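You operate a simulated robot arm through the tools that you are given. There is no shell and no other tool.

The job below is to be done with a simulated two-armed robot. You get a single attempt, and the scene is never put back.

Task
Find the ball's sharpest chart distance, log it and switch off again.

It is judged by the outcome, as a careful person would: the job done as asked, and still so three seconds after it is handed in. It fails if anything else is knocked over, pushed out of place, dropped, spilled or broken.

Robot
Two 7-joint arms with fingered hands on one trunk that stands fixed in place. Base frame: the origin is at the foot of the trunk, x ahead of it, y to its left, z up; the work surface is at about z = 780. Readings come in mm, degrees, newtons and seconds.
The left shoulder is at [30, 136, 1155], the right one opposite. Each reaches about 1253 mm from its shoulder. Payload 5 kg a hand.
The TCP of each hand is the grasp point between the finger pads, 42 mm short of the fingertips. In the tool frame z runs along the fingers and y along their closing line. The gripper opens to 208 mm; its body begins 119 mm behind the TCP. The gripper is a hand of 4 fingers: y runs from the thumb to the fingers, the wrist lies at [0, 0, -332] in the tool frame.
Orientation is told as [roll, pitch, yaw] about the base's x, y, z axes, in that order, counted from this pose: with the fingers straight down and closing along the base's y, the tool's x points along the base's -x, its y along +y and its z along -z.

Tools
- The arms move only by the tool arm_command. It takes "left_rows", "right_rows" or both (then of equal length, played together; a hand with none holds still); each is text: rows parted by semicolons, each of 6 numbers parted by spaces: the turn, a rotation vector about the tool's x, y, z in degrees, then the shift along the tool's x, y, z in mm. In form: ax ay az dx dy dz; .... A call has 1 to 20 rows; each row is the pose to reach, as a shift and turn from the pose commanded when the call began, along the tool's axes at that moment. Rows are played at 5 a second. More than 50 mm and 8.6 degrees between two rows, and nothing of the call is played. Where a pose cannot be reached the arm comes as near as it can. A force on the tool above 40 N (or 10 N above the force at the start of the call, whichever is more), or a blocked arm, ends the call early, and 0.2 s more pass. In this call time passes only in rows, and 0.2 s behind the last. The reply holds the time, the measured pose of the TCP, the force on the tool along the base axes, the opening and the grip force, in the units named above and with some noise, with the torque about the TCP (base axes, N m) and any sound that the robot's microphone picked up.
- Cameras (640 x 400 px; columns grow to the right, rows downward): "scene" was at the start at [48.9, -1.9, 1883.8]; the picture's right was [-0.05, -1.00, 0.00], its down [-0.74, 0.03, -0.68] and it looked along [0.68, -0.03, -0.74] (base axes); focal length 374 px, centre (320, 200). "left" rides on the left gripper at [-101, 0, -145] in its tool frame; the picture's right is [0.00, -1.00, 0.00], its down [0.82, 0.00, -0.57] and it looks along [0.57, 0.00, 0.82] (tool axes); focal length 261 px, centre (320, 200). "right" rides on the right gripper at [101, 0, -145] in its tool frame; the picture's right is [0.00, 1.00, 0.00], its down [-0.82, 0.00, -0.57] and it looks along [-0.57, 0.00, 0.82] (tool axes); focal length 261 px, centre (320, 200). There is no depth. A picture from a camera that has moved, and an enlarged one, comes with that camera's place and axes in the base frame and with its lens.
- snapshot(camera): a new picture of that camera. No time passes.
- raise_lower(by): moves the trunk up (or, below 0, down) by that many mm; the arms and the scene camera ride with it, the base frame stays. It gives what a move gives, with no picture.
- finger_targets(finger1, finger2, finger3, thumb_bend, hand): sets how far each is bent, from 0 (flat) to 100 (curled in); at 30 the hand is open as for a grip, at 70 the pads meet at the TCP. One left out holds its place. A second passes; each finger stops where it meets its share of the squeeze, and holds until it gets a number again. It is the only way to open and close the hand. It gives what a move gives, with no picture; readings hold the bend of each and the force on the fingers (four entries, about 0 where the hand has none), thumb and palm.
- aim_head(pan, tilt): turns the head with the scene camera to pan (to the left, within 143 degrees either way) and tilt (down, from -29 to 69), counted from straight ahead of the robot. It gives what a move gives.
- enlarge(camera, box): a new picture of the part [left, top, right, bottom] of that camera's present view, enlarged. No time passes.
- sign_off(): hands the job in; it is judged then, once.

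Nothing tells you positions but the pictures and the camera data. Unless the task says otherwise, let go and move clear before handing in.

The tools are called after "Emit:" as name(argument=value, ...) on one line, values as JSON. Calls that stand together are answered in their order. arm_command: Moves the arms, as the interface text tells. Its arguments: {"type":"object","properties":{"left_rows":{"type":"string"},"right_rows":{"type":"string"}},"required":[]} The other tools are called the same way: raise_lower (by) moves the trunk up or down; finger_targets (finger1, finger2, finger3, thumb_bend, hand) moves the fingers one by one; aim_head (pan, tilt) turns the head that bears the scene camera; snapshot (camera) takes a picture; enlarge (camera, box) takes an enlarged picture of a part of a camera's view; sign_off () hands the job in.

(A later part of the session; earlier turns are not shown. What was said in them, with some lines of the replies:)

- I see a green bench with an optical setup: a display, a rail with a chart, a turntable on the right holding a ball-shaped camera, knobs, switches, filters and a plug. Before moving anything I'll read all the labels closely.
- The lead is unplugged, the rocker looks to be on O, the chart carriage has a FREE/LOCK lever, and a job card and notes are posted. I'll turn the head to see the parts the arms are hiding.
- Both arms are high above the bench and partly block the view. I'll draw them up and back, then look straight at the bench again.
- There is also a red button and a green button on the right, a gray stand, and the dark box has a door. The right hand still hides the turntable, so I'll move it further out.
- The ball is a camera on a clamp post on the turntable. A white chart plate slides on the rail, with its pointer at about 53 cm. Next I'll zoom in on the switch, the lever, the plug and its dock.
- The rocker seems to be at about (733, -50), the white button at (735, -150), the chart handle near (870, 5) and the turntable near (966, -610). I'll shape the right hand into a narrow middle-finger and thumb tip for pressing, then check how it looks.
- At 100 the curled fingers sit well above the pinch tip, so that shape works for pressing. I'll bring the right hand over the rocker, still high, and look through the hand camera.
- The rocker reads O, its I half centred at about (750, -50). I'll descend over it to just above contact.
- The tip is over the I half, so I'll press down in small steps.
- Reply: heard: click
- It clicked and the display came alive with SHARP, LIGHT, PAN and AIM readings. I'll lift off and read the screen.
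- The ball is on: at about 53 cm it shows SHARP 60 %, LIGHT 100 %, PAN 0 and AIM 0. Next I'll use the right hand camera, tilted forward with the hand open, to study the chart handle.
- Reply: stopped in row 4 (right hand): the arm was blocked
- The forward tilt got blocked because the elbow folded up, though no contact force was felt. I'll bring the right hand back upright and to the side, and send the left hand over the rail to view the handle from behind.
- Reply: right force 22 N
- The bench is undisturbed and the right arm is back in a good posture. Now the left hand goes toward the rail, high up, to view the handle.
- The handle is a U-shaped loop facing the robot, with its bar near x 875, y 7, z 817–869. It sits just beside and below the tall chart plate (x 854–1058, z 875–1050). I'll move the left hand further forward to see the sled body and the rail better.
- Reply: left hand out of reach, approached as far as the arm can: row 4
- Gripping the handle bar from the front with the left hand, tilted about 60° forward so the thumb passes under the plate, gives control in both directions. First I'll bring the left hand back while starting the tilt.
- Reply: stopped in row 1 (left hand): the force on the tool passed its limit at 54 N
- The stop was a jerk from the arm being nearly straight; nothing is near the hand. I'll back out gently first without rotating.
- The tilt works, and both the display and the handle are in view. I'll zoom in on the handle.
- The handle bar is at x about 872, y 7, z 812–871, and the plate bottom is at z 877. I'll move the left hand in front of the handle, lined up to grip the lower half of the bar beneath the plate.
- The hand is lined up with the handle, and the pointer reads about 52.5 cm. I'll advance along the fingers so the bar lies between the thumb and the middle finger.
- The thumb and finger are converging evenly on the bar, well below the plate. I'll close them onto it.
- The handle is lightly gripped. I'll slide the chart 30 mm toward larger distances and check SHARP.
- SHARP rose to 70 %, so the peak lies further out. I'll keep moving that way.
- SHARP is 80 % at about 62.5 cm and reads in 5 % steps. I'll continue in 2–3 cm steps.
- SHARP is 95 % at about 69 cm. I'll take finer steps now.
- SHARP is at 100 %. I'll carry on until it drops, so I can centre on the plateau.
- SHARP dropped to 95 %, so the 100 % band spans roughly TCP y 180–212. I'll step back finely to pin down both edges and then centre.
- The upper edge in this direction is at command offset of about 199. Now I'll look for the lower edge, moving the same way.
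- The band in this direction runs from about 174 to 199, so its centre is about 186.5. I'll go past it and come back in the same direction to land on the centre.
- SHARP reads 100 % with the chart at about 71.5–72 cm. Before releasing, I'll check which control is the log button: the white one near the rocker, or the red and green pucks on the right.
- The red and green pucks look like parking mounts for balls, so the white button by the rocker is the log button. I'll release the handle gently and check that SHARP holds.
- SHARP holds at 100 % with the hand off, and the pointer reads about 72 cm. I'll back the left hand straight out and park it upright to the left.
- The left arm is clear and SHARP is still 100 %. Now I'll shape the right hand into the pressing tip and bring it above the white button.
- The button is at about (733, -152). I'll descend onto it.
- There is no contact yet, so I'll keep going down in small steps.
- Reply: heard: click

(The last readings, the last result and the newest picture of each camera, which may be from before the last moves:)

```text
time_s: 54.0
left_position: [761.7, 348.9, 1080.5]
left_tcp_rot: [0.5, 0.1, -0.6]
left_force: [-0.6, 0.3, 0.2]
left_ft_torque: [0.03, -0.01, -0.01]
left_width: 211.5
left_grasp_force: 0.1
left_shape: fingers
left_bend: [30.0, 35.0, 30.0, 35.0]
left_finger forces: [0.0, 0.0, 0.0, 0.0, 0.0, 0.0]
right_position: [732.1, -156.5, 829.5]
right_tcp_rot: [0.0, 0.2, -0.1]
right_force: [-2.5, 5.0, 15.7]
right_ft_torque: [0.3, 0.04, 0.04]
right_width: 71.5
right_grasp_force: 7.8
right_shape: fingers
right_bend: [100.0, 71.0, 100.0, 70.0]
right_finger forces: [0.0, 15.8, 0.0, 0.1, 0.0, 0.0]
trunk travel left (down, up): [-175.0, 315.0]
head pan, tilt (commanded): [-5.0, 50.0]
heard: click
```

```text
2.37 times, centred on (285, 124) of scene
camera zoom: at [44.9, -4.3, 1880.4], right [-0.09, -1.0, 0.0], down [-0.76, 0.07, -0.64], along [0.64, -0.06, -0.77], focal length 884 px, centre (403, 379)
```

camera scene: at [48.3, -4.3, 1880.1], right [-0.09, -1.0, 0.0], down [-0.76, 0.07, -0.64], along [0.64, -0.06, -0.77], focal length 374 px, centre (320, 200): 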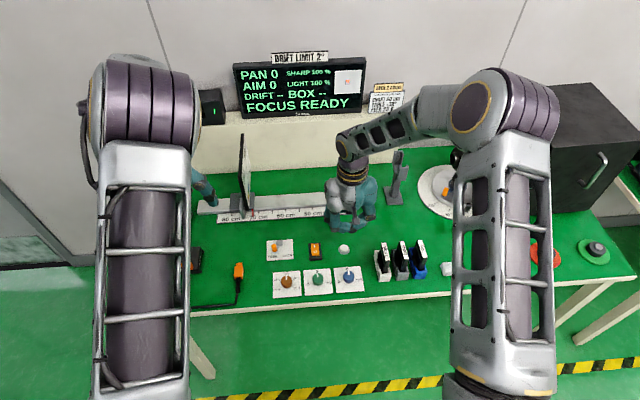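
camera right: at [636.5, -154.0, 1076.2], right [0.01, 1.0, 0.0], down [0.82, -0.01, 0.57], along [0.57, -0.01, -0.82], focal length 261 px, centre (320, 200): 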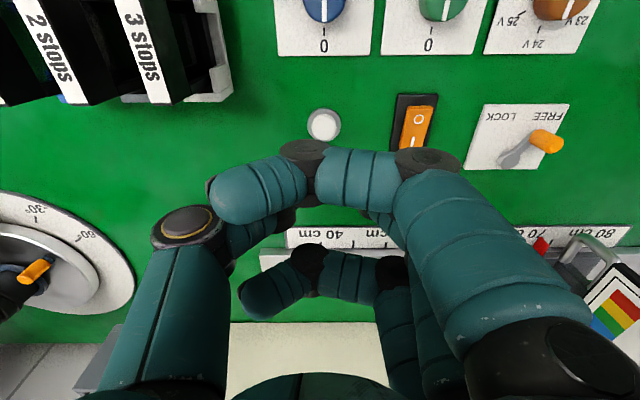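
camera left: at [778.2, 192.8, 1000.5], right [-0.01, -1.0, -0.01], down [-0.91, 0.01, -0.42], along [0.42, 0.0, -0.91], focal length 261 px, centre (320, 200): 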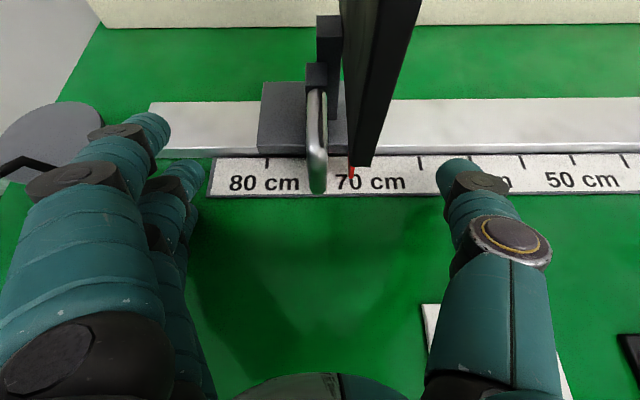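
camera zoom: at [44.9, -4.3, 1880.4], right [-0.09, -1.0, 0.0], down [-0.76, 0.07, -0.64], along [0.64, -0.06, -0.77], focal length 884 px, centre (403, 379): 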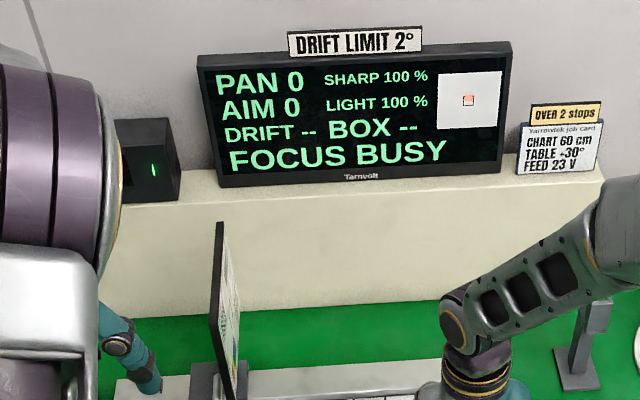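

It clicked and the display shows FOCUS BUSY. I'll lift off and wait for the result.

Emit:
arm_command(right_rows="0 0 0 0 0 -15; 0 0 0 0 0 -40; 0 0 0 0 0 -70; 0 0 0 0 0 -100")

Emit:
enlarge(camera="scene", box=[225, 50, 415, 169])

Emit:
arm_command(right_rows="0 0 0 0 0 0; 0 0 0 0 0 0; 0 0 0 0 0 0; 0 0 0 0 0 0; 0 0 0 0 0 0; 0 0 0 0 0 0; 0 0 0 0 0 0; 0 0 0 0 0 0; 0 0 0 0 0 0; 0 0 0 0 0 0")

Emit:
enlarge(camera="scene", box=[225, 50, 415, 169])

```text
time_s: 55.0
left_position: [762.0, 348.0, 1080.3]
left_tcp_rot: [0.5, 0.1, -0.7]
left_force: [0.8, 0.7, -0.2]
left_ft_torque: [-0.01, -0.07, 0.03]
left_width: 211.7
left_grasp_force: 0.1
left_shape: fingers
left_bend: [30.0, 35.0, 30.0, 35.0]
left_finger forces: [0.0, 0.1, 0.1, 0.0, 0.0, 0.0]
right_position: [730.4, -155.9, 930.2]
right_tcp_rot: [-0.2, 0.3, -0.1]
right_force: [-0.9, 0.6, -0.6]
right_ft_torque: [-0.07, -0.13, -0.02]
right_width: 71.6
right_grasp_force: 0.0
right_shape: fingers
right_bend: [100.0, 70.0, 100.0, 70.0]
right_finger forces: [0.1, 0.0, 0.0, 0.1, 0.0, 0.1]
trunk travel left (down, up): [-175.0, 315.0]
head pan, tilt (commanded): [-5.0, 50.0]
```

```text
3.36 times, centred on (320, 110) of scene
camera zoom: at [45.1, -4.7, 1880.3], right [-0.09, -1.0, 0.0], down [-0.76, 0.07, -0.64], along [0.64, -0.06, -0.77], focal length 1256 px, centre (320, 504)
```

zoom: 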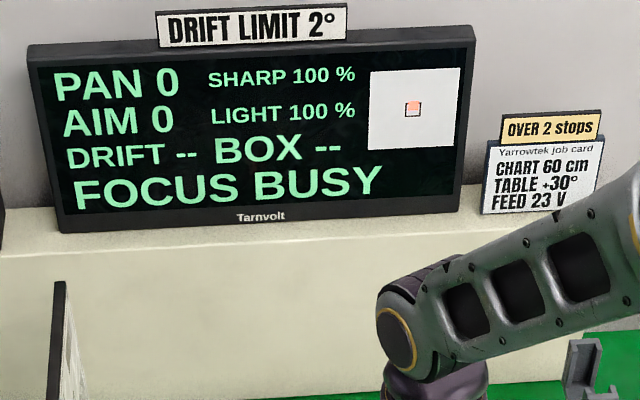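

```text
time_s: 57.2
left_position: [762.9, 346.4, 1080.9]
left_tcp_rot: [0.5, 0.1, -0.7]
left_force: [0.4, 0.5, -0.7]
left_ft_torque: [-0.06, 0.01, -0.02]
left_width: 211.6
left_grasp_force: 0.0
left_shape: fingers
left_bend: [30.0, 35.0, 30.0, 35.0]
left_finger forces: [0.1, 0.0, 0.1, 0.0, 0.1, 0.0]
right_position: [731.4, -155.6, 930.0]
right_tcp_rot: [-0.2, 0.3, -0.1]
right_force: [0.1, -0.2, 0.1]
right_ft_torque: [0.01, 0.01, -0.03]
right_width: 71.3
right_grasp_force: 0.1
right_shape: fingers
right_bend: [100.0, 70.0, 100.0, 70.0]
right_finger forces: [0.0, 0.0, 0.0, 0.0, 0.0, 0.0]
trunk travel left (down, up): [-175.0, 315.0]
head pan, tilt (commanded): [-5.0, 50.0]
```

```text
3.36 times, centred on (320, 110) of scene
camera zoom: at [46.3, -5.0, 1880.2], right [-0.09, -1.0, 0.0], down [-0.76, 0.07, -0.64], along [0.64, -0.06, -0.77], focal length 1256 px, centre (320, 504)
```

zoom: 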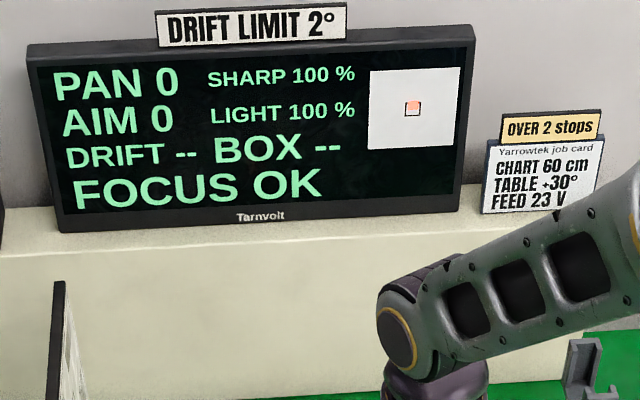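

The display shows FOCUS OK, so the distance is logged. Next I'll move over the O half of the rocker to switch off.

Emit:
arm_command(right_rows="0 0 0 4 34 10; 0 0 0 8 68 20; 0 0 0 11 103 40; 0 0 0 11 103 68")

Emit:
enlarge(camera="scene", box=[250, 190, 390, 278])

Emit:
snapshot(camera="right")

```text
time_s: 58.2
left_position: [763.7, 346.0, 1079.5]
left_tcp_rot: [0.5, 0.1, -0.7]
left_force: [0.4, -0.2, 0.5]
left_ft_torque: [0.08, 0.04, 0.0]
left_width: 211.4
left_grasp_force: 0.0
left_shape: fingers
left_bend: [30.0, 35.0, 30.0, 35.0]
left_finger forces: [0.0, 0.0, 0.1, 0.0, 0.0, 0.0]
right_position: [720.9, -55.4, 860.4]
right_tcp_rot: [-0.1, 0.2, -0.3]
right_force: [0.5, 0.4, -0.1]
right_ft_torque: [0.09, 0.16, -0.01]
right_width: 71.2
right_grasp_force: 0.1
right_shape: fingers
right_bend: [100.0, 70.0, 100.0, 70.0]
right_finger forces: [0.0, 0.0, 0.1, 0.1, 0.0, 0.0]
trunk travel left (down, up): [-175.0, 315.0]
head pan, tilt (commanded): [-5.0, 50.0]
```

```text
4.55 times, centred on (320, 234) of scene
camera zoom: at [47.4, -6.3, 1880.1], right [-0.09, -1.0, 0.0], down [-0.76, 0.07, -0.64], along [0.64, -0.06, -0.77], focal length 1699 px, centre (320, 46)
```

zoom: 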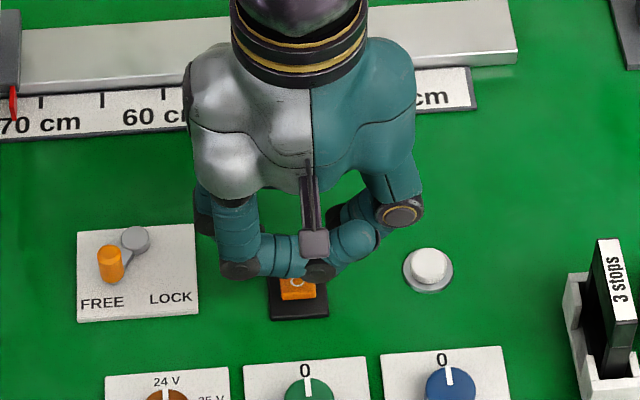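

```text
taken
camera right: at [621.4, -54.7, 1006.9], right [0.01, 1.0, 0.0], down [0.82, 0.0, 0.57], along [0.57, -0.01, -0.82], focal length 261 px, centre (320, 200)
```

right: 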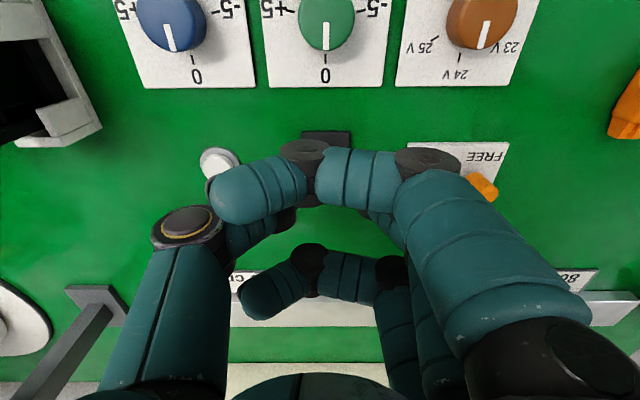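

Emit:
arm_command(right_rows="0 0 0 2 2 6; 0 0 0 3 3 11; 0 0 0 3 3 15; 0 0 0 3 3 19; 0 0 0 3 3 22")

Emit:
enlarge(camera="scene", box=[225, 50, 415, 169])

Emit:
enlarge(camera="scene", box=[250, 190, 390, 278])

```text
time_s: 59.4
left_position: [762.9, 347.9, 1080.3]
left_tcp_rot: [0.5, 0.0, -0.6]
left_force: [-0.8, 0.1, -0.5]
left_ft_torque: [-0.02, -0.03, -0.01]
left_width: 211.6
left_grasp_force: 0.0
left_shape: fingers
left_bend: [30.0, 35.0, 30.0, 35.0]
left_finger forces: [0.1, 0.0, 0.1, 0.1, 0.0, 0.0]
right_position: [717.7, -50.0, 839.6]
right_tcp_rot: [-0.1, 0.1, -0.2]
right_force: [-1.7, 0.7, 6.2]
right_ft_torque: [0.13, 0.01, 0.02]
right_width: 71.6
right_grasp_force: 2.5
right_shape: fingers
right_bend: [100.0, 70.0, 100.0, 70.0]
right_finger forces: [0.0, 5.7, 0.0, 0.1, 0.0, 0.0]
trunk travel left (down, up): [-175.0, 315.0]
head pan, tilt (commanded): [-5.0, 50.0]
heard: click
```

```text
3.36 times, centred on (320, 110) of scene
camera zoom: at [45.8, -4.7, 1880.3], right [-0.09, -1.0, 0.0], down [-0.76, 0.07, -0.64], along [0.64, -0.06, -0.77], focal length 1256 px, centre (320, 504)
```

zoom: 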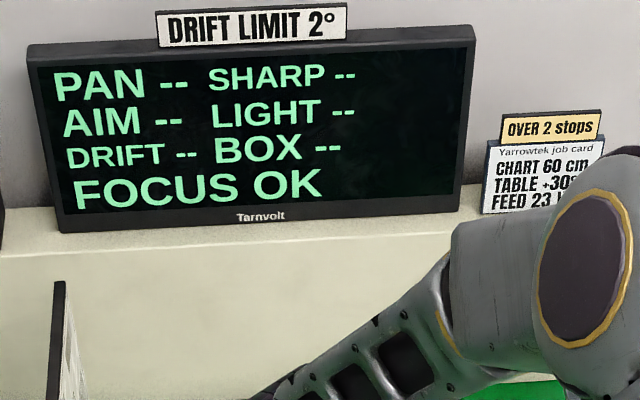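

```text
4.55 times, centred on (320, 234) of scene
camera zoom: at [45.8, -4.7, 1880.3], right [-0.09, -1.0, 0.0], down [-0.76, 0.07, -0.64], along [0.64, -0.06, -0.77], focal length 1699 px, centre (320, 46)
```

zoom: 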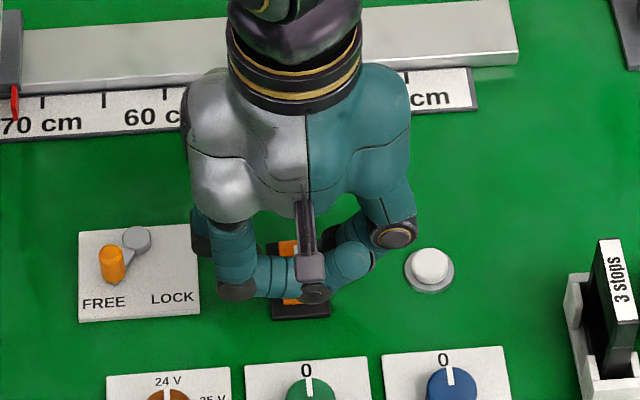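

It clicked off: the readings are dashes and FOCUS OK is kept. I'll lift clear, move the right hand away and check the whole scene.

Emit:
arm_command(right_rows="0 0 0 0 0 -30; 0 0 0 0 0 -75; 0 0 0 0 0 -120; 0 0 0 0 -30 -150; 0 0 0 20 -70 -170; 0 0 0 40 -110 -190; 0 0 0 60 -150 -210; 0 0 0 80 -190 -220; 0 0 0 100 -230 -230")

Emit:
finger_targets(hand="right", finger1=30, finger2=30, finger3=30, thumb_bend=30)

Emit:
snapshot(camera="scene")

Emit:
enlarge(camera="scene", box=[220, 180, 380, 305])

Emit:
enlarge(camera="scene", box=[150, 40, 420, 209])

Emit:
snapshot(camera="right")

Emit:
snapshot(camera="left")

```text
time_s: 61.4
left_position: [761.9, 347.2, 1081.9]
left_tcp_rot: [0.6, 0.1, -0.7]
left_force: [0.1, -0.8, 0.5]
left_ft_torque: [0.13, -0.07, -0.03]
left_width: 211.3
left_grasp_force: 0.1
left_shape: fingers
left_bend: [30.0, 35.0, 30.0, 35.0]
left_finger forces: [0.0, 0.0, 0.0, 0.1, 0.0, 0.0]
right_position: [616.6, -279.8, 1070.7]
right_tcp_rot: [-0.2, 0.1, 0.0]
right_force: [-0.8, 0.4, 0.9]
right_ft_torque: [0.03, -0.1, -0.03]
right_width: 71.6
right_grasp_force: 0.1
right_shape: fingers
right_bend: [100.0, 70.0, 100.0, 70.0]
right_finger forces: [0.0, 0.1, 0.1, 0.0, 0.1, 0.0]
trunk travel left (down, up): [-175.0, 315.0]
head pan, tilt (commanded): [-5.0, 50.0]
```

```text
time_s: 62.4
left_position: [763.3, 348.6, 1080.6]
left_tcp_rot: [0.5, 0.0, -0.8]
left_force: [0.1, -0.3, 0.0]
left_ft_torque: [0.01, 0.02, 0.0]
left_width: 211.6
left_grasp_force: 0.0
left_shape: fingers
left_bend: [30.0, 35.0, 30.0, 35.0]
left_finger forces: [0.1, 0.1, 0.1, 0.1, 0.0, 0.0]
right_position: [619.2, -279.7, 1069.6]
right_tcp_rot: [-0.3, 0.3, -0.1]
right_force: [-0.4, -0.7, -0.3]
right_ft_torque: [-0.03, 0.0, 0.01]
right_width: 223.3
right_grasp_force: 0.0
right_shape: fingers
right_bend: [30.0, 30.0, 30.0, 30.0]
right_finger forces: [0.0, 0.0, 0.0, 0.1, 0.1, 0.1]
trunk travel left (down, up): [-175.0, 315.0]
head pan, tilt (commanded): [-5.0, 50.0]
```

```text
taken
camera scene: at [46.4, -5.0, 1880.2], right [-0.09, -1.0, 0.0], down [-0.76, 0.07, -0.64], along [0.64, -0.06, -0.77], focal length 374 px, centre (320, 200)
```

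scene: 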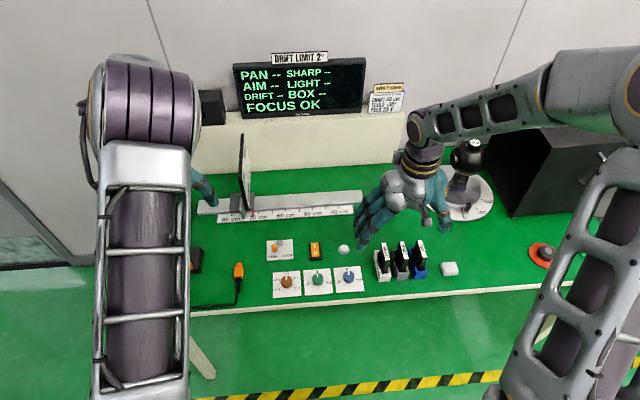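

```text
3.20 times, centred on (300, 242) of scene
camera zoom: at [46.4, -5.0, 1880.2], right [-0.09, -1.0, 0.0], down [-0.76, 0.07, -0.64], along [0.64, -0.06, -0.77], focal length 1196 px, centre (384, 64)
```

zoom: 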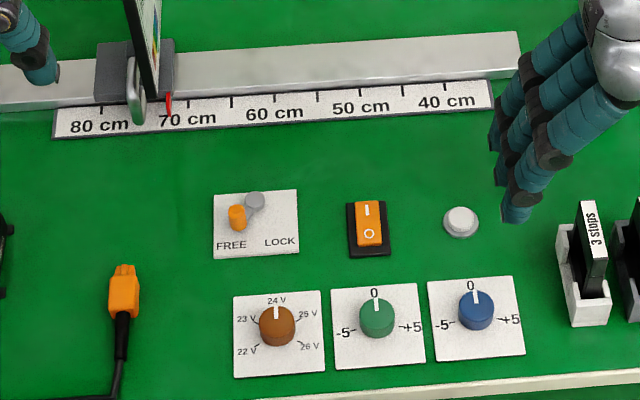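

```text
2.37 times, centred on (285, 124) of scene
camera zoom: at [46.4, -5.0, 1880.2], right [-0.09, -1.0, 0.0], down [-0.76, 0.07, -0.64], along [0.64, -0.06, -0.77], focal length 884 px, centre (403, 379)
```

zoom: 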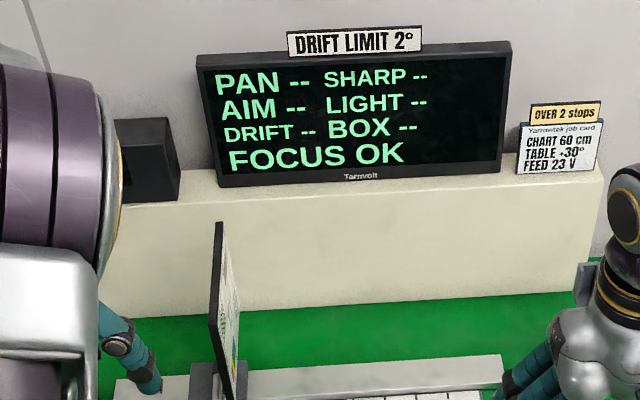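

```text
taken
camera right: at [518.5, -280.1, 1215.6], right [0.01, 1.0, 0.0], down [0.82, 0.0, 0.57], along [0.57, -0.01, -0.82], focal length 261 px, centre (320, 200)
```

right: 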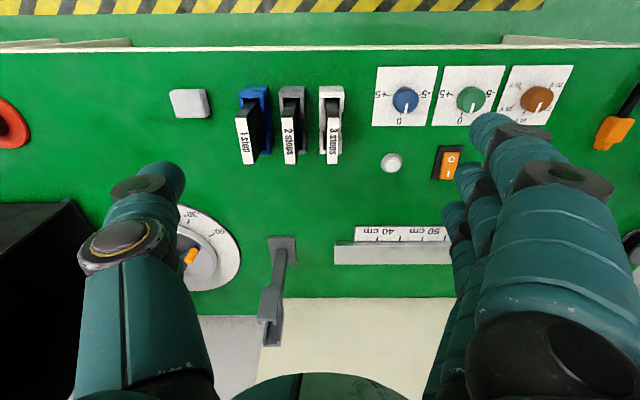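

```text
taken
camera left: at [863.1, 345.6, 1224.2], right [-0.01, -1.0, -0.01], down [-0.82, 0.0, 0.57], along [-0.57, 0.01, -0.82], focal length 261 px, centre (320, 200)
```

left: 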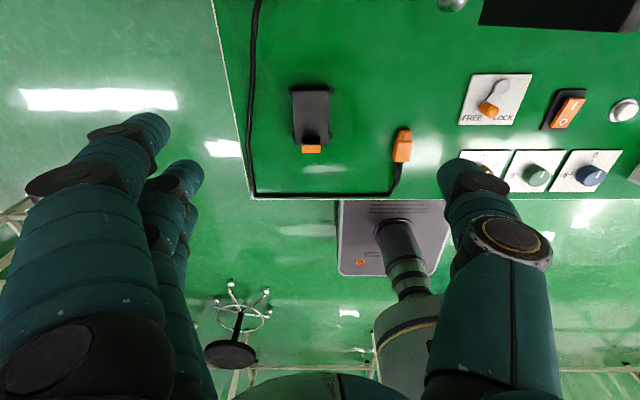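

The distance is logged (FOCUS OK) and the rocker is back on O with all readings blank. The chart stands at the sharpest point, about 72 cm, nothing else has moved, and both hands are clear, so I'm handing in.

Emit:
sign_off()

```text
The job is handed in.
```

The ball is sharpest with the chart at about 72 cm; I logged that distance and switched the bench off again.

- **Finding it:** SHARP read 60 % at the starting position of about 52.5 cm and rose as the chart moved out. It showed 100 % over a band about 2.5 cm wide. The display reads only in 5 % steps, so I set the chart at the middle of that band; it should be within a few millimetres of the true peak.
- **Logging:** I pressed the white button with SHARP at 100 %, and the display went from FOCUS BUSY to FOCUS OK.
- **Switching off:** The rocker is back on O. The readings have gone to dashes, and FOCUS OK is still shown.

The chart is still at about 72 cm and its lever is still on FREE. I didn't touch the knobs, turntable, filters or lead, and both hands are clear of the bench. I left the job card's settings (60 cm, +30°, 23 V) alone, since the job was to find the sharpest distance.
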